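You operate a simulated robot arm through the tools that you are given. There is no shell and no other tool. Be economical: measure what you need, move in short steps, check, and stop when the job is done.

The job below is to be done with a simulated robot arm. You get a single attempt, and the scene is never put back.

TASK
Raise the table leaf, slide its bar out and move both green bottles on to it. Set down upright: green bottle.
Where things are to end (x, y in the base frame): green bottle within 60 mm of [430, 190]; green bottle within 60 mm of [500, 250].
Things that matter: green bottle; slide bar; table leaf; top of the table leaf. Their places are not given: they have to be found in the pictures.

Only the result counts: the job must be done as asked and must still hold three seconds after the hand-in. Knocking over, shifting, dropping, spilling or breaking anything else fails it.

THE ROBOT
A 6-joint arm with a two-finger parallel gripper, fixed in place. Base frame: the origin is at the foot of the arm, x ahead of it, y to its left, z up. Units: mm, rad, N and s.
With the tool pointing down near the work surface it reaches from about 280 to 740 mm from the base axis. Its first joint turns from -1.152 to 1.152 rad. Payload 2.45 kg.
Tool frame: the origin (TCP) lies between the finger pads and is the grasp point; the fingertips stand 24 mm ahead of it; z points along the fingers, y is the line along which they close. Largest opening 68 mm; finger width 17, thickness 10; the body of the gripper, 40 by 70 mm, starts 41 mm behind the TCP.
Orientation is that of the tool frame in the base frame, as a unit quaternion [x, y, z, w]. With the fingers straight down and closing along the base's y, the tool's x points along the base's -x, its y along +y and its z along -z.

THE INTERFACE
- The arm moves only by the tool nudge_tool. Its argument "targets" is a list of rows, each a list of 3 entries, a list of its own where there are three numbers: the turn, a rotation vector about the tool's x, y, z in rad, then the shift along the tool's x, y, z in mm, then the finger opening in mm, from 0 to 68. In form: [[[wx, wy, wz], [tx, ty, tz], jaw], ...]. A call has 1 to 20 rows; each row shifts and turns the commanded pose from where the row before left it, along the tool's axes as they then stand. Rows are played at 5 a second. More than 50 mm and 0.15 rad between two rows, or a gripper value outside its range, and nothing of the call is played. A pose out of reach is approached as far as the arm can. The call stops where the force on the tool passes 50 N (or 10 N more than at its start, if that is more) or the arm is blocked; 0.2 s more then pass. The fingers move at their own pace (about 108 mm/s each) and stop on an object; they squeeze with about 43 N. The grip force told is the motor's: it shows also when the fingers shut on nothing. Time passes only in rows, and 0.2 s behind the last, so rows that do not move let the fingers close. The reply holds the time, the measured pose of the TCP, the force on the tool along the base axes, the opening and the grip force, in the units named above and with some noise, with the torque about the TCP (base axes, N m) and any sound that the robot's microphone picked up.
- Cameras (640 x 400 px; columns grow to the right, rows downward): "scene" is fixed at [133.7, 420.7, 1434.7]; the picture's right is [-0.84, -0.54, 0.00], its down [-0.42, 0.64, -0.65] and it looks along [0.35, -0.54, -0.76] (base axes); focal length 369 px, centre (320, 200). "wrist" rides on the gripper at [84, 11, -75] in the tool frame; the picture's right is [-0.13, 0.99, 0.00], its down [-0.60, -0.08, -0.79] and it looks along [-0.79, -0.10, 0.61] (tool axes); focal length 251 px, centre (320, 200).
- grab_frame(camera): a new picture of that camera. No time passes.
- pixel_to_xyz(camera, pixels): for up to 12 pixels [column, row] of the newest picture of that camera ("zoom" is the newest enlarged one), the place [x, y, z] in the base frame of the surface seen there, good to about 3 mm, but the place of the scene camera against the robot may be out by one fixed shift of up to 25 mm in any direction. No time passes.
- inspect(camera, box): a new picture of the part [left, top, right, bottom] of that camera's present view, enlarged. No time passes.
- job_done(): hands the job in; it is judged then, once.

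Keep the steps short. Do not move on a guess: measure, check each grasp and each placing, and mend mistakes. In all there are 80 turns and 34 pictures (those below and enlarged ones count). Leave the gripper open and the arm clear of the work at the hand-in unless told otherwise, and finish with a single line.

The tools are called after "Call:" as a command line: name --argument value ..., lists and objects as JSON in quotes. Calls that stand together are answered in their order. nudge_tool: Moves the arm, as the interface text tells. Its arguments: {"type":"object","properties":{"targets":{"type":"array","items":{"type":"array"}}},"required":["targets"]} The other tools are called the same way: grab_frame (camera) takes a picture; pixel_to_xyz (camera, pixels) gives the place of the surface under pixels of a picture; inspect (camera, box) takes an enlarged picture of a part of a camera's view; job_done () hands the job in.

At the start:

```text
t: 0.0
ee_pos: [482.4, -14.0, 993.6]
tool_rot: [0.0, 1.0, 0.0, -0.001]
contact_force: [-0.2, 0.3, -0.5]
moment: [0.02, 0.02, 0.0]
finger_gap: 68.0
grip_force: 0.0
```

scene: 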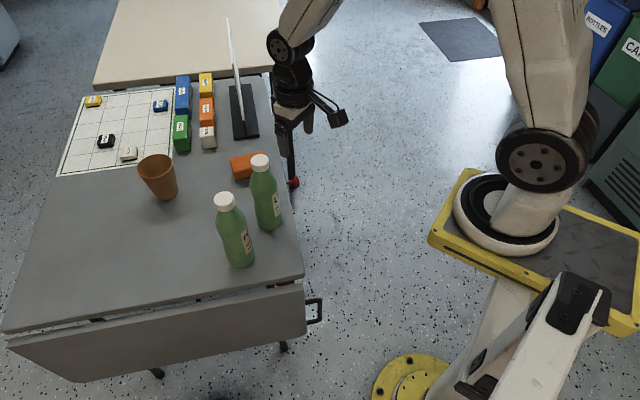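
wrist: 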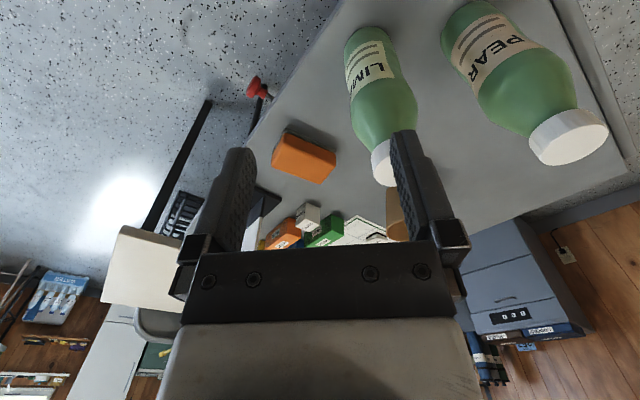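

I see the hanging leaf at the bottom of the scene picture, a dark pull near (313,310), and the bottles at (234,235) and (265,195). I'll measure these points first.

Call:
pixel_to_xyz --camera "scene" --pixels '[[224, 201], [260, 161], [300, 275], [5, 328], [303, 287], [305, 332], [318, 300], [318, 322], [12, 348], [70, 380], [200, 250], [293, 182]]'

Call:
inspect --camera "scene" --box '[200, 250, 360, 350]'

Call:
inspect --camera "scene" --box '[0, 290, 176, 400]'

```text
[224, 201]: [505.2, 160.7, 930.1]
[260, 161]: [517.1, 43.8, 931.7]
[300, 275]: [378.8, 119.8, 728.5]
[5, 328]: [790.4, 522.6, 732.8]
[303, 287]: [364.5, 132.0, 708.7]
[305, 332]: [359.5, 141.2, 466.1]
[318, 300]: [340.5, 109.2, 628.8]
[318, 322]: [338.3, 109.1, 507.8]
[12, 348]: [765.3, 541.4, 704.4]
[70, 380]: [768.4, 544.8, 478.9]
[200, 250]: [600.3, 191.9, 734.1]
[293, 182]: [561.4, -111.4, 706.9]
```

```text
4.00 times, centred on (280, 300) of scene
```

zoom: 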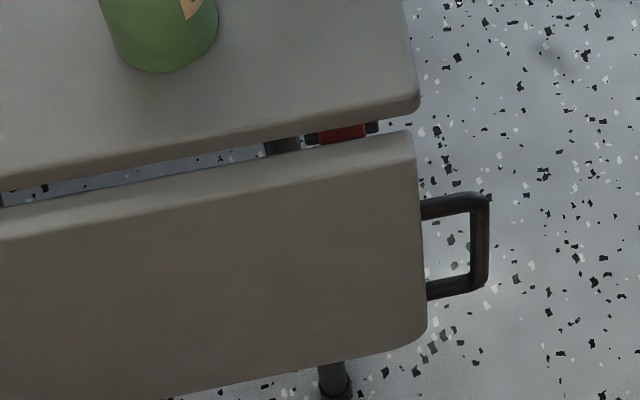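

```text
3.64 times, centred on (88, 345) of scene
```

zoom: 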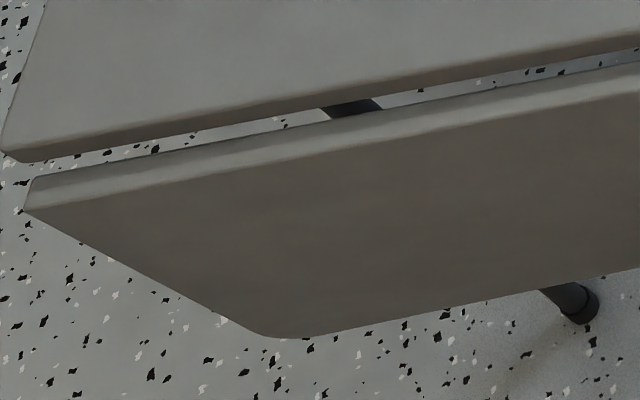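

The leaf hangs from z≈707 to 466 with a handle on its robot-side end. There is a red piece near (285,283) and a red knob near (293,182). I'll look closer at both.

Call:
inspect --camera "scene" --box '[240, 130, 336, 190]'

Call:
inspect --camera "wrist" --box '[140, 50, 300, 150]'

Call:
pixel_to_xyz --camera "wrist" --pixels '[[255, 88], [258, 105], [208, 105], [150, 220], [345, 3], [290, 85], [550, 2], [625, 172]]'

Call:
pixel_to_xyz --camera "scene" --pixels '[[285, 283], [293, 282], [272, 286], [278, 284], [95, 319], [293, 178], [293, 186], [245, 262], [272, 225]]'

```text
6.67 times, centred on (288, 160) of scene
```

zoom: 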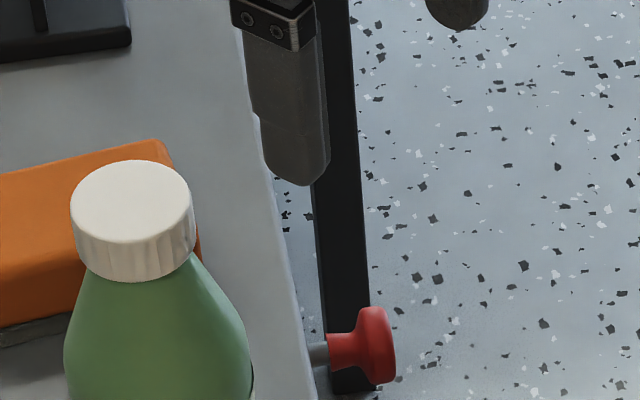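

```text
4.00 times, centred on (220, 100) of wrist
```

zoom: 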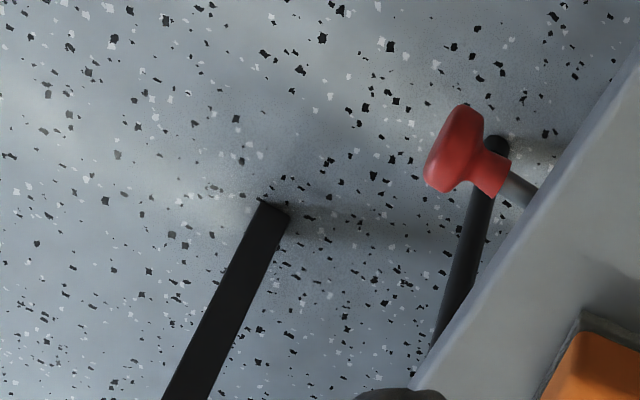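

```text
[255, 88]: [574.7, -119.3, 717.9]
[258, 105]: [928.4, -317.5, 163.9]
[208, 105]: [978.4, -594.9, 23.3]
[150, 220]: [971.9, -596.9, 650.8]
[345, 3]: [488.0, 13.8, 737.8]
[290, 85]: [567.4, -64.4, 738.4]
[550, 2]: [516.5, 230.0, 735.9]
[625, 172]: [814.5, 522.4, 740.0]
```

```text
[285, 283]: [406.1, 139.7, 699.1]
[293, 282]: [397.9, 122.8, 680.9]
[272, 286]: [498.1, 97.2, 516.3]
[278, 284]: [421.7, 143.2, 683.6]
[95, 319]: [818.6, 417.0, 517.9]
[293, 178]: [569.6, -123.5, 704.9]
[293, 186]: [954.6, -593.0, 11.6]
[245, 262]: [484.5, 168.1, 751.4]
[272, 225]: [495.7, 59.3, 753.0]
```

The wrist camera gives table top z≈738 and the knob at about (575,-119,718). I'll pull the arm back, turn it 45° and lower it beside the table edge for a view of the handle, bar and knob.

Call:
nudge_tool --targets '[[[0, 0, 0], [45, -7, 0], 68], [[0, 0, 0], [45, -7, 0], 68], [[0, 0, 0], [45, -6, 0], 68], [[0, 0, 0], [17, -6, 40], 68], [[0, 0, -0.131], [0, 0, 45], 68], [[0, 0, -0.131], [0, 0, 45], 68], [[0, 0, -0.131], [0, 0, 45], 68], [[0, 0, -0.131], [0, 0, 45], 68], [[0, 0, -0.131], [0, 0, 30], 68], [[0, 0, -0.13], [0, 0, 20], 68]]'

Call:
grab_frame --camera "wrist"

```text
t: 2.2
ee_pos: [351.3, -42.0, 722.0]
tool_rot: [-0.383, 0.924, 0.0, 0.0]
contact_force: [0.0, -0.4, -0.4]
moment: [-0.01, 0.01, 0.02]
finger_gap: 67.8
grip_force: 0.0
out of reach, approached as far as the arm can: row 3, 4
```

```text
27 pictures are left
```

wrist: 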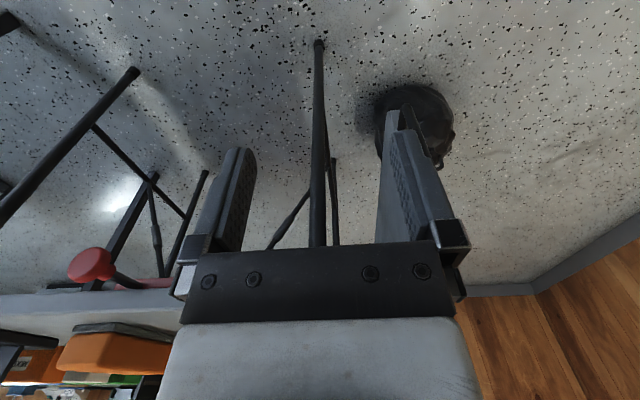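

The view is upside down, with the floor at the top. The knob is at (92,263) and the leaf edge is behind the right finger. I'll zoom on both.

Call:
inspect --camera "wrist" --box '[40, 230, 200, 330]'

Call:
inspect --camera "wrist" --box '[340, 60, 500, 160]'

Call:
pixel_to_xyz --camera "wrist" --pixels '[[92, 263], [125, 280], [150, 283], [165, 284], [60, 305], [150, 300], [392, 140], [385, 220], [415, 110], [440, 160], [385, 180], [80, 340]]'

```text
4.00 times, centred on (120, 280) of wrist
```

zoom: 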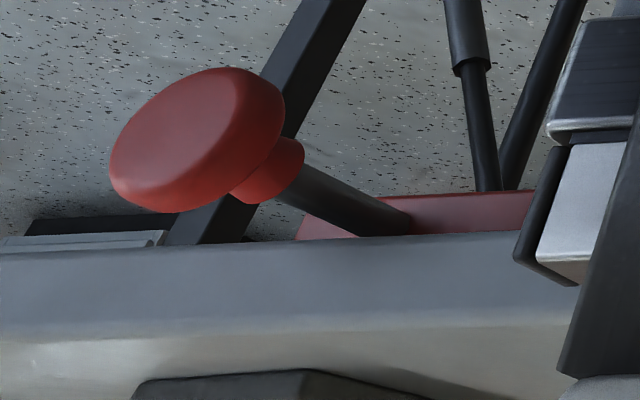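

```text
4.00 times, centred on (420, 110) of wrist
```

zoom: 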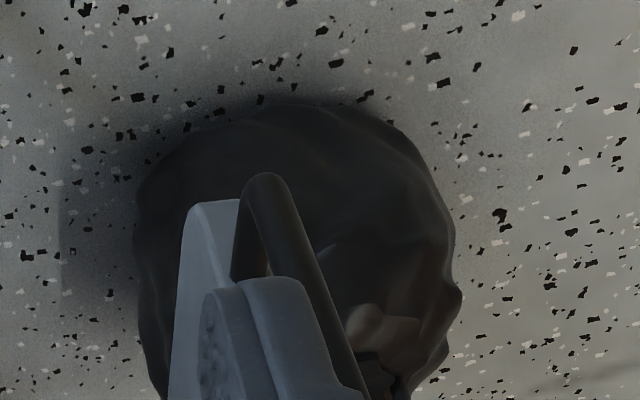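

```text
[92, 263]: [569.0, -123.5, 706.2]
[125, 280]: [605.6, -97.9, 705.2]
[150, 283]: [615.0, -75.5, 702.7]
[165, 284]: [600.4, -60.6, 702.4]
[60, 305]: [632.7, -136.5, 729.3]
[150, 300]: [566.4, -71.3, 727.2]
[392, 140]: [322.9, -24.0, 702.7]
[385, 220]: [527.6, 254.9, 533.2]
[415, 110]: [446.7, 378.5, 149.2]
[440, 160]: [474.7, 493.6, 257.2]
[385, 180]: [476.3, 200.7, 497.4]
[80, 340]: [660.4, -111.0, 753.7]
```

The red bar runs under the table edge, with the knob on a rod at about (575,-121,708). The handle is a U on the leaf's end, in the leaf plane. I'll turn the tool to close along the leaf's hinge direction, move outside the handle, and tilt for a downward look at it.

Call:
nudge_tool --targets '[[[0, 0, -0.1428], [0, 0, -30], 40], [[0, 0, -0.1428], [0, 0, -28], 40], [[0, 0, -0.1428], [0, 0, 0], 40], [[0, 0, -0.1428], [0, 0, 0], 40], [[0, 0, -0.1428], [0, 0, 0], 40], [[0, 0, -0.1428], [0, 0, 0], 40], [[0, 0, -0.1428], [0, 0, 0], 40], [[0, 0, -0.1428], [0, 0, 0], 40], [[0, 0, -0.1428], [0, 0, 0], 40], [[0, 0, -0.1428], [0, 0, 0], 40], [[0, 0, -0.1428], [0, 0, 0], 40], [[0, 0, 0], [-41, -20, 0], 40], [[0, 0, 0], [-41, -20, 0], 40], [[0, 0, 0], [-41, -20, 0], 40], [[0, 0, 0], [-41, -20, 0], 40], [[0, 0, 0], [-41, -20, 0], 40]]'

```text
t: 5.6
ee_pos: [276.7, 172.1, 779.2]
tool_rot: [0.924, -0.383, 0.0, 0.0]
contact_force: [0.4, 0.2, -0.1]
moment: [-0.05, -0.01, -0.02]
finger_gap: 39.9
grip_force: 0.0
```

The pose is as expected, so now I tilt 60° about the tool's y axis and take a picture.

Call:
nudge_tool --targets '[[[0, 0.149, 0], [0, 0, 0], 40], [[0, 0.149, 0], [0, 0, 0], 40], [[0, 0.149, 0], [0, 0, 0], 40], [[0, 0.149, 0], [0, 0, 0], 40], [[0, 0.149, 0], [0, 0, 0], 40], [[0, 0.149, 0], [0, 0, 0], 40], [[0, 0.149, 0], [0, 0, 0], 40]]'

Call:
grab_frame --camera "wrist"

```text
t: 7.2
ee_pos: [340.6, 139.8, 780.0]
tool_rot: [0.801, -0.333, 0.46, 0.192]
contact_force: [-0.2, 0.0, 0.0]
moment: [-0.01, -0.01, -0.01]
finger_gap: 40.0
grip_force: 0.2
out of reach, approached as far as the arm can: row 4, 5, 6, 7
```

```text
24 pictures are left
```

wrist: 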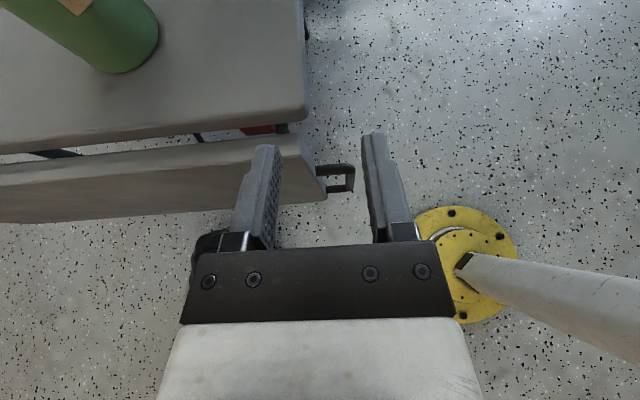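

The arm stopped short at (341,140), but the view is good: the handle shows at (340,178) between the fingers. I'll zoom and measure it.

Call:
inspect --camera "wrist" --box '[240, 110, 400, 210]'

Call:
pixel_to_xyz --camera "wrist" --pixels '[[348, 167], [351, 180], [335, 168], [340, 189], [322, 168], [318, 185], [310, 150], [300, 137], [300, 115], [260, 130], [296, 127], [150, 160]]'

```text
4.00 times, centred on (320, 160) of wrist
```

zoom: 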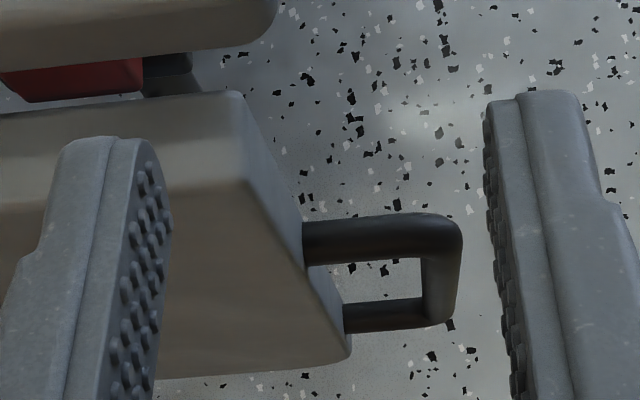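

```text
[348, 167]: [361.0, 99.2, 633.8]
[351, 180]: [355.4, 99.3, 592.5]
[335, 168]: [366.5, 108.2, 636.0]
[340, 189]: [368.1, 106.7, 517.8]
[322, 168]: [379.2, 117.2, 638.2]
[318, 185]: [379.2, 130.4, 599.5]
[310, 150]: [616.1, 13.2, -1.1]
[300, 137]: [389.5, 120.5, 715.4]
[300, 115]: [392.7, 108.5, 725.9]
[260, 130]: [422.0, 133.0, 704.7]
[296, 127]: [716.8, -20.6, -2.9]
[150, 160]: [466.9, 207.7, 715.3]
```

The handle's long bar is at about (358,98), z 527–625, and the leaf end is about 30 mm behind it. The hinge is at roughly z≈714. I'll ease the tilt by 10° and see where the arm really is.

Call:
nudge_tool --targets '[[[0, -0.087, 0], [0, 0, 0], 40], [[0, -0.087, 0], [0, 0, 0], 40]]'

```text
t: 7.8
ee_pos: [341.7, 141.4, 778.1]
tool_rot: [0.838, -0.347, 0.389, 0.161]
contact_force: [-0.4, 0.0, -0.5]
moment: [-0.03, 0.0, -0.01]
finger_gap: 40.2
grip_force: 0.0
```

The commanded pose sits where the arm is, with about 50° of tilt. Next I go to a pre-grasp point 70 mm behind the bar with the fingers at 30 mm.

Call:
nudge_tool --targets '[[[0, 0, 0], [-29, 5, 21], 30], [[0, 0, 0], [-29, 5, 21], 30], [[0, 0, 0], [-29, 5, 21], 30], [[0, 0, 0], [-29, 5, 21], 30]]'

Call:
grab_frame --camera "wrist"

```text
t: 8.8
ee_pos: [318.4, 133.5, 638.0]
tool_rot: [0.838, -0.346, 0.389, 0.16]
contact_force: [-0.2, -0.2, 0.5]
moment: [-0.01, -0.01, 0.02]
finger_gap: 29.9
grip_force: 0.0
```

```text
22 pictures are left
```

wrist: 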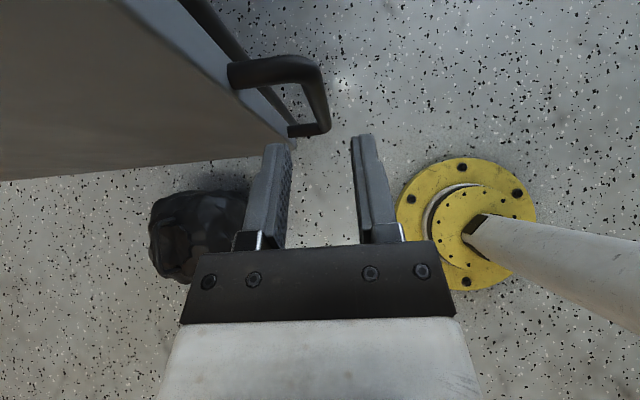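

The bar shows at about (316,100), nearly in line with the fingers. I'll measure it again from close up.

Call:
pixel_to_xyz --camera "wrist" --pixels '[[313, 75], [317, 100], [318, 120], [310, 132], [270, 68], [235, 76], [230, 90], [260, 110], [282, 135], [180, 120], [225, 60]]'

```text
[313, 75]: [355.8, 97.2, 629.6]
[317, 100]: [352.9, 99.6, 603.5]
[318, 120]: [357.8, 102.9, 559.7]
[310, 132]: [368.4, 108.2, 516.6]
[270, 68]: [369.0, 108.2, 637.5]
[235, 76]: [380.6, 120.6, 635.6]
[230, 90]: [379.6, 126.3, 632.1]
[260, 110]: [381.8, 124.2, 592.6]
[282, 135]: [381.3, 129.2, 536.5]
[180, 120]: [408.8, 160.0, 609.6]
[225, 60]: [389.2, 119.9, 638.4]
```

The bar centre is at u≈322, n≈-184 (along and across the leaf). I'll shift 2 mm, go in 70 mm, then close.

Call:
nudge_tool --targets '[[[0, 0, 0], [0, -2, 20], 30], [[0, 0, 0], [0, 0, 20], 30], [[0, 0, 0], [0, 0, 20], 30], [[0, 0, 0], [0, 0, 9], 30]]'

Call:
grab_frame --camera "wrist"

```text
t: 9.8
ee_pos: [359.0, 98.4, 593.3]
tool_rot: [0.838, -0.348, 0.389, 0.162]
contact_force: [0.1, 0.3, 0.5]
moment: [0.01, -0.01, -0.02]
finger_gap: 30.0
grip_force: 0.1
```

```text
21 pictures are left
```

wrist: 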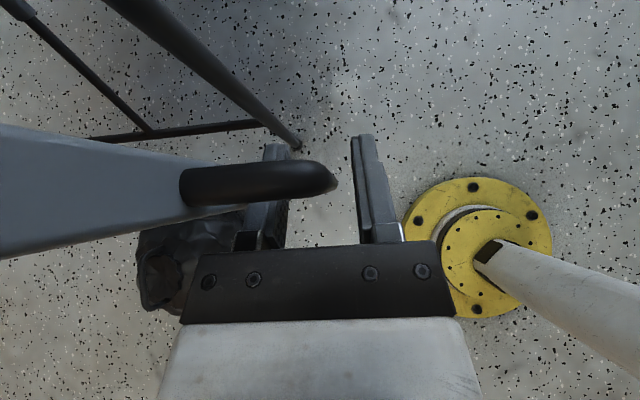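

The handle's bar is now between the fingers, with the left finger inside the U, so I'll close.

Call:
nudge_tool --targets '[[[0, 0, 0], [0, 0, 0], 8], [[0, 0, 0], [0, 0, 0], 8], [[0, 0, 0], [0, 0, 0], 4]]'

```text
t: 10.6
ee_pos: [359.2, 98.2, 593.5]
tool_rot: [0.838, -0.348, 0.389, 0.162]
contact_force: [4.0, -3.8, -4.1]
moment: [0.75, -0.07, -0.02]
finger_gap: 11.7
grip_force: 32.4
```

Gripped firmly at 11.7 mm. Now I start the swing about the hinge (n≈-197, z≈714) with three small arc steps, watching force.

Call:
nudge_tool --targets '[[[0, -0.1, 0], [-6.3, 0, -10.3], 0], [[0, -0.1, 0], [-6.3, 0, -10.3], 0], [[0, -0.1, 0], [-6.3, 0, -10.3], 0]]'

```text
t: 11.4
ee_pos: [332.2, 122.1, 601.8]
tool_rot: [0.887, -0.367, 0.259, 0.107]
contact_force: [1.6, -1.6, -2.9]
moment: [-0.25, -1.02, -0.19]
finger_gap: 12.1
grip_force: 32.0
```

It tracks the arc exactly with almost no force, so I'll continue.

Call:
nudge_tool --targets '[[[0, -0.1, 0], [-6.3, 0, -10.3], 0], [[0, -0.1, 0], [-6.3, 0, -10.3], 0], [[0, -0.1, 0], [-6.3, 0, -10.3], 0], [[0, -0.1, 0], [-6.3, 0, -10.3], 0], [[0, -0.1, 0], [-6.3, 0, -10.3], 0]]'

```text
t: 12.6
ee_pos: [299.9, 156.8, 638.3]
tool_rot: [0.923, -0.383, 0.031, 0.014]
contact_force: [-5.4, 5.5, -22.9]
moment: [0.19, -0.36, -0.49]
finger_gap: 11.9
grip_force: 32.5
```

The swing is at about 46° and the leaf's weight now reads 23 N. I'll go on.

Call:
nudge_tool --targets '[[[0, -0.1, 0], [-6.3, 0, -10.3], 0], [[0, -0.1, 0], [-6.3, 0, -10.3], 0], [[0, -0.1, 0], [-6.3, 0, -10.3], 0], [[0, -0.1, 0], [-6.3, 0, -10.3], 0], [[0, -0.1, 0], [-6.3, 0, -10.3], 0]]'

Call:
grab_frame --camera "scene"

```text
t: 13.8
ee_pos: [282.0, 173.2, 693.0]
tool_rot: [0.902, -0.375, -0.197, -0.082]
contact_force: [-11.0, 14.6, -16.8]
moment: [-0.22, -0.33, -0.55]
finger_gap: 12.0
grip_force: 32.8
```

```text
20 pictures are left
```

scene: 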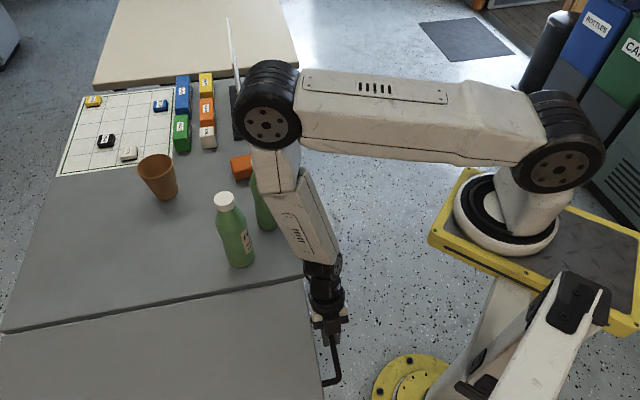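

The leaf is nearly up, at about 75°. I'll do the last part as a straight lift, letting the bar pivot in the pads so the forearm stays away from the bottles.

Call:
nudge_tool --targets '[[[0, 0, 0], [-4.2, 0, -9.1], 0], [[0, 0, 0], [-4.2, 0, -9.1], 0], [[0, 0, 0], [-4.2, 0, -9.1], 0], [[0, 0, 0], [-1.2, 0, -2.7], 0]]'

```text
t: 14.8
ee_pos: [283.8, 172.4, 726.2]
tool_rot: [0.902, -0.375, -0.196, -0.08]
contact_force: [-0.5, -1.6, -19.6]
moment: [0.52, 0.37, -0.62]
finger_gap: 11.8
grip_force: 32.3
```

I'll check whether the leaf is level by measuring table and leaf points in the scene picture.

Call:
grab_frame --camera "scene"

Call:
pixel_to_xyz --camera "scene" --pixels '[[100, 300], [270, 273], [100, 330], [200, 310], [290, 292], [100, 380], [200, 380], [300, 380], [250, 340], [310, 340]]'

```text
19 pictures are left
```

scene: 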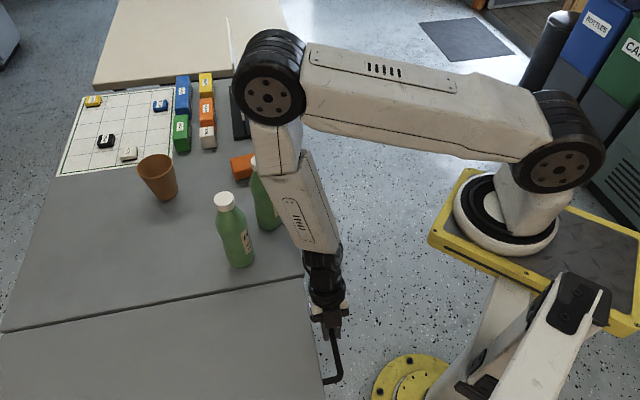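

```text
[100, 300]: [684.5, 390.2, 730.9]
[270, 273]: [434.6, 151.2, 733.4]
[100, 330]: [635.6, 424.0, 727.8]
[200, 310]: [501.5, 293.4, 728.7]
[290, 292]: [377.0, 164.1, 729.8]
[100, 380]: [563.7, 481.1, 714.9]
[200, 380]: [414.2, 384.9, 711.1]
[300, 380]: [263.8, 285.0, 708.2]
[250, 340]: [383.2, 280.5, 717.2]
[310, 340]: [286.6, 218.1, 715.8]
```

The leaf still droops outward by about 0.13 rad, so I'll lift about 20 mm more, watching the force and listening for a catch.

Call:
nudge_tool --targets '[[[0, 0, 0], [-2.1, 0, -4.5], 0], [[0, 0, 0], [-2.1, 0, -4.5], 0], [[0, 0, 0], [-2.1, 0, -4.5], 0], [[0, 0, 0], [-2.1, 0, -4.5], 0]]'

Call:
pixel_to_xyz --camera "scene" --pixels '[[290, 292], [300, 380], [100, 380], [310, 340]]'

```text
t: 15.8
ee_pos: [282.4, 173.9, 744.9]
tool_rot: [0.903, -0.374, -0.196, -0.082]
contact_force: [1.8, -4.8, -20.1]
moment: [0.36, 0.33, -0.49]
finger_gap: 11.4
grip_force: 32.4
```

```text
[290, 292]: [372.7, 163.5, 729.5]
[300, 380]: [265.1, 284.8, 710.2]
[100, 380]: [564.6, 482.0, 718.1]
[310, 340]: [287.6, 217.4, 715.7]
```

Those readings came from the older picture, so I'll take a new one.

Call:
grab_frame --camera "scene"

Call:
pixel_to_xyz --camera "scene" --pixels '[[290, 292], [300, 380], [100, 380], [310, 340], [200, 380], [200, 310], [270, 273], [100, 300]]'

```text
18 pictures are left
```

scene: 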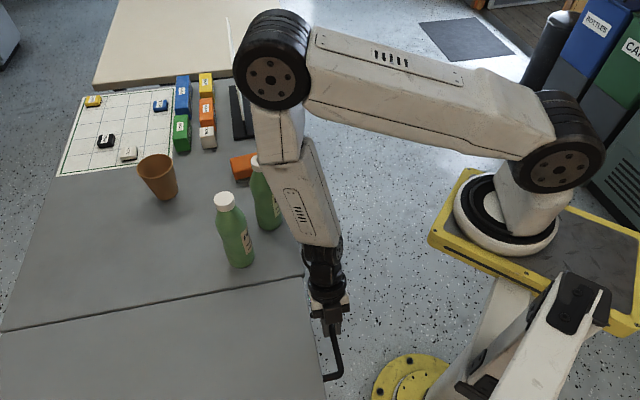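

```text
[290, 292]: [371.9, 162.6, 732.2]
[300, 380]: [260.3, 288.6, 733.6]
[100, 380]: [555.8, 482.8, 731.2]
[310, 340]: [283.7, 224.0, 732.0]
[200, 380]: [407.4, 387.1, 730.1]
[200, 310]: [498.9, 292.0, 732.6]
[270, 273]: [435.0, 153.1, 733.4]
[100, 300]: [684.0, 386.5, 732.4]
```

The leaf is level (z≈732 on both) but still weighs 20 N on the hand. I'll test whether a catch lies a little higher with small extra lifts.

Call:
nudge_tool --targets '[[[0, 0, 0], [-1.7, 0, -3.6], 0], [[0, 0, 0], [-1.7, 0, -3.6], 0], [[0, 0, 0], [0, 0, 0], 0]]'

```text
t: 16.6
ee_pos: [283.1, 172.9, 755.0]
tool_rot: [0.902, -0.374, -0.197, -0.082]
contact_force: [-0.5, -0.2, -27.4]
moment: [-0.14, -0.17, 0.0]
finger_gap: 11.5
grip_force: 31.7
```

No sound so far. I'll lower it in small steps and see whether the load leaves the hand.

Call:
nudge_tool --targets '[[[0, 0, 0], [1.7, 0, 3.6], 0], [[0, 0, 0], [1.7, 0, 3.6], 0], [[0, 0, 0], [0, 0, 0], 0]]'

```text
t: 17.4
ee_pos: [281.1, 174.0, 746.0]
tool_rot: [0.903, -0.373, -0.197, -0.082]
contact_force: [-5.0, 3.6, 7.0]
moment: [-0.51, -0.51, -0.05]
finger_gap: 11.7
grip_force: 32.1
```

Now the hand reads +7 N, so the hinge's friction carries the leaf. I'll open gently and check that it stays.

Call:
nudge_tool --targets '[[[0, 0, 0], [0, 0, 0], 28], [[0, 0, 0], [0, 0, 0], 28], [[0, 0, 0], [0, 0, 0], 28]]'

Call:
grab_frame --camera "scene"

Call:
pixel_to_xyz --camera "scene" --pixels '[[290, 292], [300, 380], [100, 380], [310, 340], [200, 380], [330, 360], [340, 375]]'

```text
t: 18.2
ee_pos: [283.0, 173.7, 745.8]
tool_rot: [0.903, -0.373, -0.198, -0.081]
contact_force: [0.5, -0.1, -0.4]
moment: [0.01, -0.02, -0.01]
finger_gap: 28.0
grip_force: 0.2
```

```text
17 pictures are left
```

scene: 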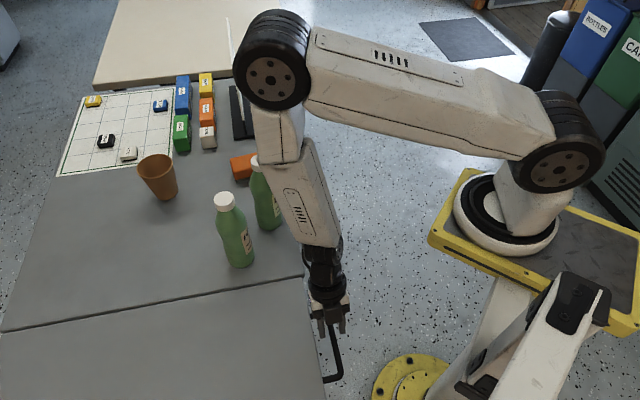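

```text
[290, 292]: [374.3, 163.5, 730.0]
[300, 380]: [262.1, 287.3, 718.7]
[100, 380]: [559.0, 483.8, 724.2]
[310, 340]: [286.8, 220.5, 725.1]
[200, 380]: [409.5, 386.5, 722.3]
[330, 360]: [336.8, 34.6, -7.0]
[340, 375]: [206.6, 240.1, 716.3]
```

The outer edge sits about 12 mm low. I'll wait a second to see whether it is creeping or holding.

Call:
nudge_tool --targets '[[[0, 0, 0], [0, 0, 0], 28], [[0, 0, 0], [0, 0, 0], 28], [[0, 0, 0], [0, 0, 0], 28], [[0, 0, 0], [0, 0, 0], 28], [[0, 0, 0], [0, 0, 0], 28], [[0, 0, 0], [0, 0, 0], 28], [[0, 0, 0], [0, 0, 0], 28], [[0, 0, 0], [0, 0, 0], 28]]'

Call:
inspect --camera "scene" --box '[200, 280, 360, 400]'

Call:
pixel_to_xyz --camera "zoom" --pixels '[[360, 48], [400, 375], [440, 240], [100, 375], [540, 290], [550, 390], [500, 410]]'

```text
t: 20.0
ee_pos: [282.4, 173.3, 746.0]
tool_rot: [0.902, -0.374, -0.198, -0.081]
contact_force: [0.0, 0.0, -0.3]
moment: [-0.01, 0.02, 0.01]
finger_gap: 28.0
grip_force: 0.1
```

```text
3.33 times, centred on (280, 340) of scene
```

zoom: 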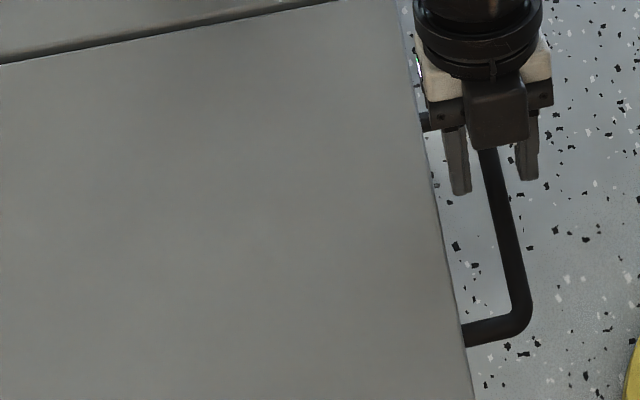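

```text
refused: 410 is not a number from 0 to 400
```

Call:
pixel_to_xyz --camera "zoom" --pixels '[[360, 48], [400, 375], [440, 240], [100, 375], [515, 270], [528, 310], [495, 180]]'

```text
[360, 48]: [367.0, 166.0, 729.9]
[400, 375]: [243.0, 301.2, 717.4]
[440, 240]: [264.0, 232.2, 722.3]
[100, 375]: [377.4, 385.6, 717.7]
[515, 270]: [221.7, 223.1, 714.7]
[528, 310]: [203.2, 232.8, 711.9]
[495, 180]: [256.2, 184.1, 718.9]
```

The leaf holds by itself at a steady -0.07 rad droop. The fingertips had slipped up on the bar, so I'll regrip 22 mm deeper and lift about 11 mm.

Call:
nudge_tool --targets '[[[0, 0, 0], [0, 0, 11], 28], [[0, 0, 0], [0, 0, 11], 28], [[0, 0, 0], [0, 0, 0], 4], [[0, 0, 0], [0, 0, 0], 0], [[0, 0, 0], [-1.6, 0, -3.4], 0], [[0, 0, 0], [-1.6, 0, -3.4], 0], [[0, 0, 0], [-1.6, 0, -3.4], 0], [[0, 0, 0], [-0.8, 0, -1.7], 0]]'

Call:
grab_frame --camera "scene"

Call:
pixel_to_xyz --camera "scene" --pixels '[[290, 292], [300, 380], [100, 380], [310, 340], [200, 380], [335, 380], [200, 310]]'

```text
t: 21.8
ee_pos: [276.5, 179.0, 737.9]
tool_rot: [0.902, -0.374, -0.198, -0.081]
contact_force: [3.4, 1.2, -30.5]
moment: [-0.13, -0.14, -0.6]
finger_gap: 12.0
grip_force: 32.1
```

```text
15 pictures are left
```

scene: 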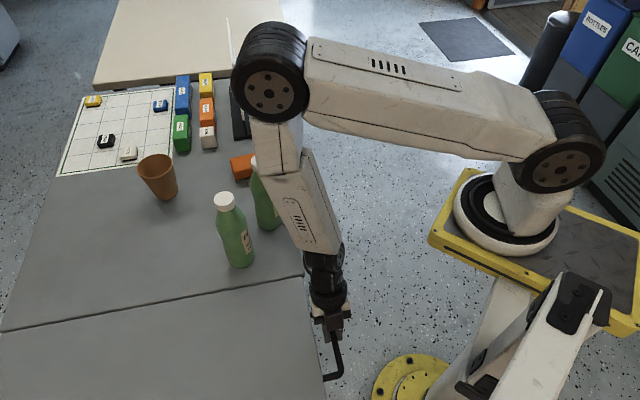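

```text
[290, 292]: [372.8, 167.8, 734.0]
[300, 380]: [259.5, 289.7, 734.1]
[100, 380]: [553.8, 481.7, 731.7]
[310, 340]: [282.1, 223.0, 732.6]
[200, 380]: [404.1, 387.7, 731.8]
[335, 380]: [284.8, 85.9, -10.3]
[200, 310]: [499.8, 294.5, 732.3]
```

It is level again. I'll add 3 mm for clearance and open without lowering.

Call:
nudge_tool --targets '[[[0, 0, 0], [-1.3, 0, -2.8], 0], [[0, 0, 0], [0, 0, 0], 28], [[0, 0, 0], [0, 0, 0], 28], [[0, 0, 0], [0, 0, 0], 28]]'

Call:
grab_frame --camera "scene"

Call:
pixel_to_xyz --camera "scene" --pixels '[[290, 292], [300, 380], [100, 380], [310, 340], [200, 380], [338, 370], [200, 310]]'

```text
t: 22.8
ee_pos: [275.5, 179.1, 743.1]
tool_rot: [0.903, -0.373, -0.198, -0.082]
contact_force: [0.3, -0.2, -0.2]
moment: [0.01, 0.04, -0.01]
finger_gap: 28.1
grip_force: 0.0
```

```text
14 pictures are left
```

scene: 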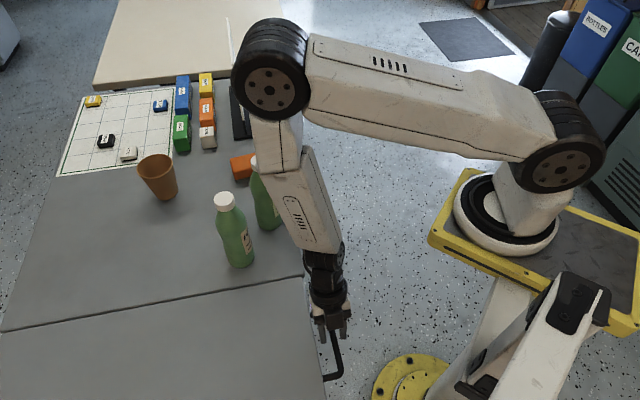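

```text
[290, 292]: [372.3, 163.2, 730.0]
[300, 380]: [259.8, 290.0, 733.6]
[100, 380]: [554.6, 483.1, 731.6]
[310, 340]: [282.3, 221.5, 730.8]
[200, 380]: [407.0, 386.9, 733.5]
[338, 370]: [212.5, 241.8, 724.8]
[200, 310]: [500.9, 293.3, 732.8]
```

The leaf is level to within 3 mm and holding. I'll lift straight out of the handle, stand the tool upright, turn it back and cross to above the knob.

Call:
nudge_tool --targets '[[[0, 0, 0], [-8.4, 0, -18.2], 28], [[0, 0, 0], [-8.4, 0, -18.2], 28], [[0, 0, 0], [-18, 0, -40], 28], [[0, 0, 0], [-18, 0, -40], 28], [[0, 0.143, 0], [0, 0, 0], 40], [[0, 0.143, 0], [0, 0, 0], 40], [[0, 0.143, 0], [0, 0, 0], 50]]'

```text
t: 24.4
ee_pos: [277.9, 179.7, 871.0]
tool_rot: [0.924, -0.381, -0.014, -0.008]
contact_force: [-0.6, 0.2, 0.6]
moment: [-0.01, -0.03, 0.03]
finger_gap: 49.9
grip_force: 0.1
```

The arm is clear and nearly upright. I'll correct the last 0.03 rad, turn, and move along the table edge.

Call:
nudge_tool --targets '[[[0, 0.032, 0], [0, 0, 0], 50], [[0, 0, 0.1428], [0, 0, 0], 50], [[0, 0, 0.1428], [0, 0, 0], 50], [[0, 0, 0.1428], [0, 0, 0], 50], [[0, 0, 0.1428], [0, 0, 0], 50], [[0, 0, 0.1428], [0, 0, 0], 50], [[0, 0, 0.1428], [0, 0, 0], 50], [[0, 0, 0.1428], [0, 0, 0], 50], [[0, 0, 0.1428], [0, 0, 0], 50], [[0, 0, 0.1428], [0, 0, 0], 50], [[0, 0, 0.1428], [0, 0, 0], 50], [[0, 0, 0.1428], [0, 0, 0], 50], [[0, 0, 0], [0, -46, 0], 50], [[0, 0, 0], [0, -46, 0], 50], [[0, 0, 0], [0, -46, 0], 50], [[0, 0, 0], [0, -46, 0], 50], [[0, 0, 0], [0, -46, 0], 50], [[0, 0, 0], [0, -46, 0], 50], [[0, 0, 0], [0, -46, 0], 50], [[0, 0, 0], [0, -46, 0], 50]]'

```text
t: 28.6
ee_pos: [537.3, -82.3, 881.1]
tool_rot: [-0.383, 0.924, -0.014, 0.006]
contact_force: [-0.4, -0.2, -0.2]
moment: [-0.03, 0.0, -0.01]
finger_gap: 50.1
grip_force: 0.0
```

The remaining tilt is 0.028 rad, which I'll fix. Then I move to above the knob and look.

Call:
nudge_tool --targets '[[[0.028, 0, 0], [0, -26, 0], 50], [[0, 0, 0], [0, -26, 30], 50], [[0, 0, 0], [0, 0, 40], 50]]'

Call:
grab_frame --camera "wrist"

```text
t: 29.4
ee_pos: [576.5, -120.8, 811.5]
tool_rot: [-0.382, 0.924, -0.027, 0.011]
contact_force: [-0.4, 0.1, 0.6]
moment: [0.01, -0.01, 0.0]
finger_gap: 50.1
grip_force: 0.2
```

```text
13 pictures are left
```

wrist: 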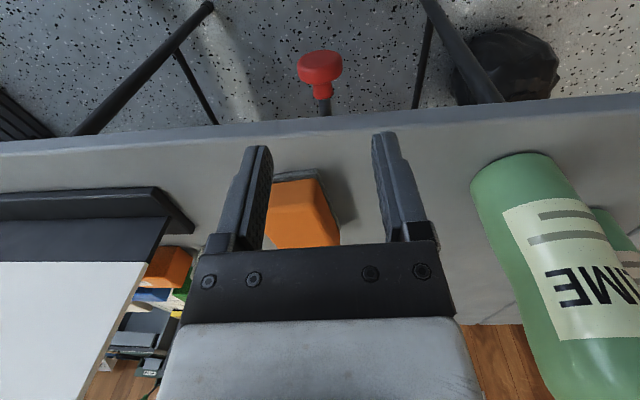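

The tilt correction went the wrong way and is now 0.058, so I'll undo it. The knob is at (320,68), which I'll measure now.

Call:
pixel_to_xyz --camera "wrist" --pixels '[[320, 60], [320, 76], [300, 72], [341, 72], [320, 90], [325, 105], [325, 130], [313, 90], [329, 90], [200, 145]]'

Call:
nudge_tool --targets '[[[-0.058, 0, 0], [0, 0, 0], 50]]'

```text
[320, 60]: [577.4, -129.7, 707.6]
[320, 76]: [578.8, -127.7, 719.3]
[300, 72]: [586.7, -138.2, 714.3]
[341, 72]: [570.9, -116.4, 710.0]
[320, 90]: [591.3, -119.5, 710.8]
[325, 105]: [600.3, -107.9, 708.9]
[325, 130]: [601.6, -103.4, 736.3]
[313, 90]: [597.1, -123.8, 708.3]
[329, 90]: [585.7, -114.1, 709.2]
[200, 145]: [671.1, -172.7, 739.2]
```

```text
t: 29.8
ee_pos: [576.7, -122.2, 813.2]
tool_rot: [-0.383, 0.924, -0.001, 0.0]
contact_force: [-0.4, 0.2, -0.2]
moment: [-0.02, -0.02, 0.01]
finger_gap: 49.9
grip_force: 0.1
```

The knob is centred at u≈322, n≈-499, z≈705, about 28 mm across. I'll lower the open fingers over it and close.

Call:
nudge_tool --targets '[[[0, 0, 0], [0, -5, 30], 50], [[0, 0, 0], [0, 0, 35], 50], [[0, 0, 0], [0, 0, 25], 50], [[0, 0, 0], [0, 0, 17], 50], [[0, 0, 0], [0, 0, 0], 20], [[0, 0, 0], [0, 0, 0], 10], [[0, 0, 0], [0, 0, 0], 10]]'

```text
t: 31.4
ee_pos: [579.5, -123.8, 706.4]
tool_rot: [-0.383, 0.924, -0.001, 0.0]
contact_force: [-0.9, -1.1, 2.2]
moment: [-0.07, 0.1, -0.12]
finger_gap: 31.5
grip_force: 44.7
```

The knob is gripped at 31.5 mm. I'll slide it towards the leaf (+tool y) in small steps.

Call:
nudge_tool --targets '[[[0, 0, 0], [0, 8, 0], 10], [[0, 0, 0], [0, 8, 0], 10], [[0, 0, 0], [0, 12, 0], 10], [[0, 0, 0], [0, 12, 0], 10]]'

```text
t: 32.4
ee_pos: [550.5, -94.8, 706.2]
tool_rot: [-0.382, 0.924, 0.0, 0.0]
contact_force: [-4.8, -6.1, 3.0]
moment: [0.21, -0.26, 0.06]
finger_gap: 31.2
grip_force: 44.1
```

It moves freely, 41 mm so far, so I'll keep sliding.

Call:
nudge_tool --targets '[[[0, 0, 0], [0, 15, 0], 10], [[0, 0, 0], [0, 15, 0], 10], [[0, 0, 0], [0, 15, 0], 10], [[0, 0, 0], [0, 15, 0], 10], [[0, 0, 0], [0, 15, 0], 10]]'

```text
t: 33.6
ee_pos: [497.5, -41.9, 706.4]
tool_rot: [-0.383, 0.924, 0.0, -0.001]
contact_force: [-7.3, -9.0, -5.0]
moment: [0.34, -0.37, -0.22]
finger_gap: 31.2
grip_force: 44.7
```

The sideways force is building because the rail is turned about 0.6° from my direction. I'll relieve it by 1.5 mm and carry on.

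Call:
nudge_tool --targets '[[[0, 0, 0], [1.4, 10, 0], 10], [[0, 0, 0], [0.2, 15, 0], 10], [[0, 0, 0], [0.2, 15, 0], 10], [[0, 0, 0], [0.1, 10, 0], 10]]'

```text
t: 34.6
ee_pos: [464.7, -7.2, 706.5]
tool_rot: [-0.384, 0.923, -0.001, 0.002]
contact_force: [9.4, 7.4, -16.9]
moment: [0.16, -0.08, -0.05]
finger_gap: 31.5
grip_force: 44.8
```

It has moved 163 mm, with a downward load now showing. I'll look at the bar and leaf before pushing on.

Call:
grab_frame --camera "scene"

Call:
pixel_to_xyz --camera "scene" --pixels '[[288, 292], [300, 380], [100, 380], [310, 340], [200, 380], [200, 310], [250, 300]]'

```text
12 pictures are left
```

scene: 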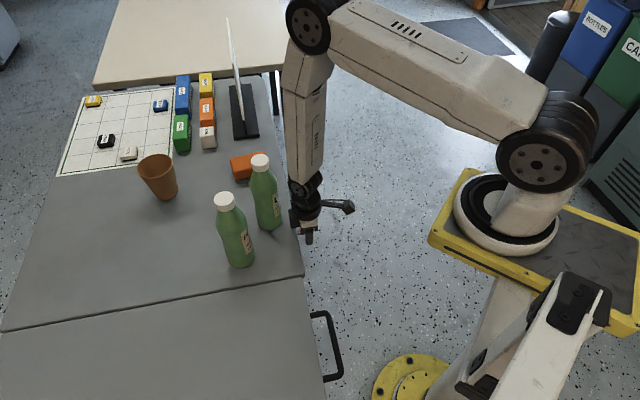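

```text
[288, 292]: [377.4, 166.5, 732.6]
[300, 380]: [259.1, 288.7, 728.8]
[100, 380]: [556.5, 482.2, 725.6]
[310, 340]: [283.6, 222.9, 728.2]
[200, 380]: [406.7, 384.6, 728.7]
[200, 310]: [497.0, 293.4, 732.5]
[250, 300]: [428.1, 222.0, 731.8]
```

The leaf rests within about 4 mm of level, and the bar has more room. I'll push on carefully towards its stop.

Call:
nudge_tool --targets '[[[0, 0, 0], [-0.7, 8, 0], 10], [[0, 0, 0], [0.1, 8, 0], 10], [[0, 0, 0], [0.1, 8, 0], 10], [[0, 0, 0], [0.1, 8, 0], 10]]'

```text
t: 35.6
ee_pos: [440.2, 14.1, 706.4]
tool_rot: [-0.382, 0.924, 0.0, 0.001]
contact_force: [13.8, 11.8, -23.5]
moment: [0.15, -0.12, -0.13]
finger_gap: 31.3
grip_force: 44.6
```

Side and down loads are building. I'll relieve them with 1.5 mm sideways and 1 mm down, then go on.

Call:
nudge_tool --targets '[[[0, 0, 0], [-1.5, 0, 1], 10], [[0, 0, 0], [0, 8, 0], 10], [[0, 0, 0], [0, 8, 0], 10]]'

```text
t: 36.2
ee_pos: [439.3, 15.9, 706.3]
tool_rot: [-0.376, 0.926, -0.002, 0.004]
contact_force: [3.8, -14.7, -7.3]
moment: [-0.19, 0.23, 0.14]
finger_gap: 31.3
grip_force: 44.6
stopped in row 3: the force on the tool passed its limit at 64 N (the readings are from after the stop); the commanded pose is now the measured one
```

It stopped hard after about 198 mm of travel, which looks like the end stop. I'll open and lift away, then check the leaf.

Call:
nudge_tool --targets '[[[0, 0, 0], [0, 0, 0], 50], [[0, 0, 0], [0, 0, 0], 54], [[0, 0, 0], [0, 0, -40], 54], [[0, 0, 0], [0, 0, -50], 54], [[0, 0, 0], [0, 0, -50], 54]]'

Call:
grab_frame --camera "wrist"

Call:
grab_frame --camera "scene"

Call:
pixel_to_xyz --camera "scene" --pixels '[[288, 292], [300, 380], [100, 380], [310, 340], [200, 380], [200, 310], [250, 300], [20, 390]]'

```text
t: 37.4
ee_pos: [437.7, 17.3, 845.8]
tool_rot: [-0.377, 0.926, -0.002, 0.003]
contact_force: [0.2, 1.1, -0.2]
moment: [0.01, -0.01, -0.01]
finger_gap: 54.1
grip_force: 0.1
```

```text
11 pictures are left
```

wrist: 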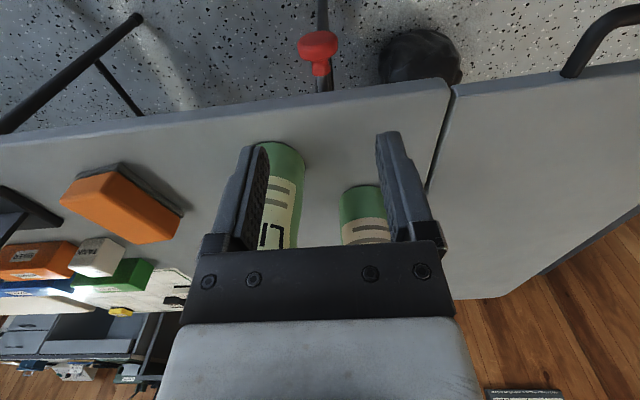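

```text
10 pictures are left
```

scene: 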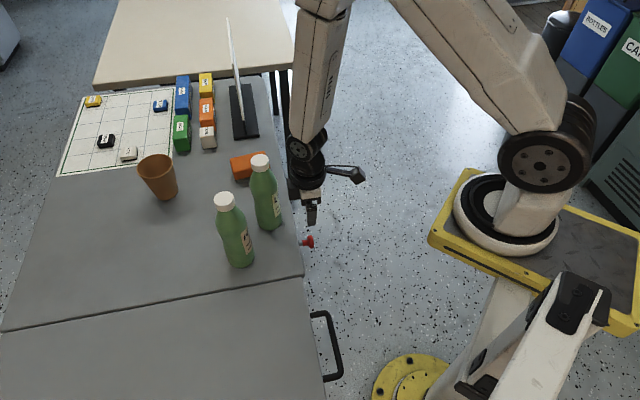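

```text
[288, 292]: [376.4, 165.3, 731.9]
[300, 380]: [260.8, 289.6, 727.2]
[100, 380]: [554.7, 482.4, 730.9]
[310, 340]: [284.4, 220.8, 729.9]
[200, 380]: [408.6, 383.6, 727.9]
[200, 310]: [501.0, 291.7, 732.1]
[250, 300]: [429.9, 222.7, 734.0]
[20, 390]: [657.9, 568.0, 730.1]
```

The leaf and bar are steady, and the knob stopped almost exactly 200 mm from its start. For the bottles I'll rise to z≈1000 and take a wrist view of both caps.

Call:
nudge_tool --targets '[[[0, 0, 0], [0, 0, -39], 68], [[0, 0, 0], [0, 0, -39], 68], [[0, 0, 0], [0, 0, -39], 68], [[0, 0, 0], [0, 0, -39], 68], [[0, 0, 0], [-34, 3, 0], 68], [[0, 0, 0], [-34, 3, 0], 68]]'

Call:
grab_frame --camera "wrist"

```text
t: 38.8
ee_pos: [482.1, 67.1, 1002.4]
tool_rot: [-0.376, 0.926, -0.001, 0.005]
contact_force: [0.2, 1.4, 0.5]
moment: [-0.02, 0.02, -0.04]
finger_gap: 68.1
grip_force: 0.1
```

```text
9 pictures are left
```

wrist: 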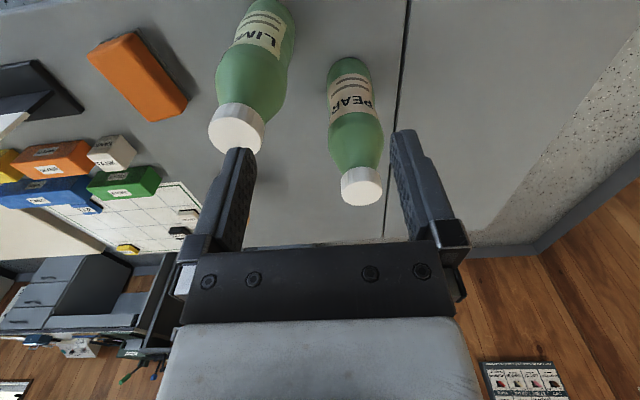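

Both caps are visible: PEAR's top is at (362,190) and LIME's is at (235,135). I'll measure the caps, bodies and seam.

Call:
pixel_to_xyz --camera "wrist" --pixels '[[362, 191], [345, 193], [380, 191], [361, 203], [361, 174], [235, 136], [213, 134], [260, 143], [330, 125], [383, 125], [399, 80], [408, 80]]'

```text
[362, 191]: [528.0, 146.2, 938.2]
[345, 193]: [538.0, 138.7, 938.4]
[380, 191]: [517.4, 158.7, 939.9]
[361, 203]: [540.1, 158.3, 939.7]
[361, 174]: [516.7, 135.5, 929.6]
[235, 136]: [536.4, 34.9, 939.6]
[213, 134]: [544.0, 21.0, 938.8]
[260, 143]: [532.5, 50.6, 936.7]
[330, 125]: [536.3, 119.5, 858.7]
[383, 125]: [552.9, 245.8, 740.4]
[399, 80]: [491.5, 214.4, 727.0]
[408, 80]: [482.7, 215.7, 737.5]
```

PEAR's cap is centred at (528,147), about 32 mm across, with its top at z 939. I'll go above it, come down to z≈932 and close.

Call:
nudge_tool --targets '[[[0, 0, 0], [-44, 12.6, 0], 68], [[0, 0, 0], [-44.5, 12.7, 0], 68], [[0, 0, 0], [0, 0, 0], 68]]'

```text
t: 39.6
ee_pos: [525.9, 146.8, 1003.5]
tool_rot: [-0.376, 0.926, 0.0, 0.005]
contact_force: [-0.1, 0.7, -0.4]
moment: [0.02, -0.02, 0.02]
finger_gap: 68.0
grip_force: 0.0
```

Call:
nudge_tool --targets '[[[0, 0, 0], [-1.4, -1, 30], 68], [[0, 0, 0], [0, 0, 25], 68], [[0, 0, 0], [0, 0, 16], 68], [[0, 0, 0], [0, 0, 0], 30], [[0, 0, 0], [0, 0, 0], 20], [[0, 0, 0], [0, 0, 0], 20]]'

```text
t: 41.0
ee_pos: [529.3, 148.3, 931.7]
tool_rot: [-0.377, 0.926, -0.001, 0.004]
contact_force: [-0.6, 0.6, -0.4]
moment: [-0.04, 0.0, -0.03]
finger_gap: 37.3
grip_force: 42.9
```

The cap is gripped at 37 mm. I'll lift 50 mm and check the load.

Call:
nudge_tool --targets '[[[0, 0, 0], [0, 0, -10], 20], [[0, 0, 0], [0, 0, -20], 20], [[0, 0, 0], [0, 0, -20], 20], [[0, 0, 0], [0, 0, 0], 20]]'

```text
t: 42.0
ee_pos: [527.8, 148.2, 982.5]
tool_rot: [-0.376, 0.926, -0.001, 0.005]
contact_force: [-0.3, 0.7, -0.3]
moment: [-0.02, 0.01, 0.03]
finger_gap: 37.2
grip_force: 43.0
```

The load reads almost nothing, so I'll check that the whole bottle came up.

Call:
grab_frame --camera "scene"

```text
8 pictures are left
```

scene: 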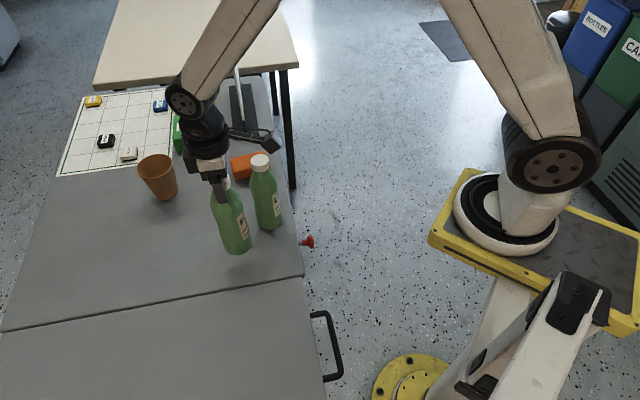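

The bottle is up and hangs straight; it is just light. I'll carry it over the leaf to about (472,277).

Call:
nudge_tool --targets '[[[0, 0, 0], [-8.2, 22, 0], 20], [[0, 0, 0], [-8.2, 22, 0], 20], [[0, 0, 0], [-8.2, 22, 0], 20], [[0, 0, 0], [-8.2, 22, 0], 20], [[0, 0, 0], [-8.2, 22, 0], 20], [[0, 0, 0], [-8, 22, 0], 20], [[0, 0, 0], [0, 0, 20], 20], [[0, 0, 0], [0, 0, 15], 20]]'

```text
t: 43.8
ee_pos: [472.7, 277.1, 946.9]
tool_rot: [-0.377, 0.926, 0.0, 0.004]
contact_force: [-0.1, 0.1, -0.5]
moment: [-0.01, 0.03, -0.02]
finger_gap: 37.1
grip_force: 42.5
```

It is over the spot. I'll lower to just above the leaf, then go down in 1.5 mm steps.

Call:
nudge_tool --targets '[[[0, 0, 0], [0, 0, 7], 20], [[0, 0, 0], [0, 0, 5], 20], [[0, 0, 0], [0, 0, 2], 20], [[0, 0, 0], [0, 0, 1], 20], [[0, 0, 0], [0, 0, 0], 20]]'

```text
t: 45.0
ee_pos: [472.6, 276.5, 931.7]
tool_rot: [-0.377, 0.926, -0.002, 0.005]
contact_force: [-2.0, -0.5, 8.2]
moment: [-0.24, 0.25, -0.05]
finger_gap: 36.8
grip_force: 42.6
```

Contact is made, at 8 N. I'll open and rise straight up.

Call:
nudge_tool --targets '[[[0, 0, 0], [0, 0, 0], 45], [[0, 0, 0], [0, 0, 0], 66], [[0, 0, 0], [0, 0, 0], 66], [[0, 0, 0], [0, 0, -35], 66], [[0, 0, 0], [0, 0, -35], 66]]'

Call:
grab_frame --camera "scene"

Call:
pixel_to_xyz --camera "scene" --pixels '[[288, 292], [300, 380], [100, 380], [310, 340], [259, 161], [200, 380]]'

```text
t: 46.2
ee_pos: [470.7, 275.7, 1000.6]
tool_rot: [-0.377, 0.926, -0.002, 0.005]
contact_force: [-0.2, 0.3, 0.1]
moment: [-0.01, 0.02, 0.03]
finger_gap: 66.1
grip_force: 0.1
```

```text
7 pictures are left
```

scene: 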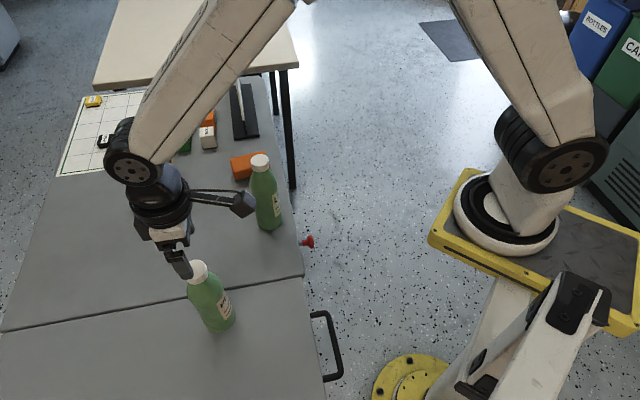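

```text
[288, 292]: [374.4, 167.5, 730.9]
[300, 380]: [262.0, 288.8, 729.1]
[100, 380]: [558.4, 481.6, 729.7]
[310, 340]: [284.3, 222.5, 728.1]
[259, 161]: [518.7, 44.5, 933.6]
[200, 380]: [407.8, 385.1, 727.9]
```

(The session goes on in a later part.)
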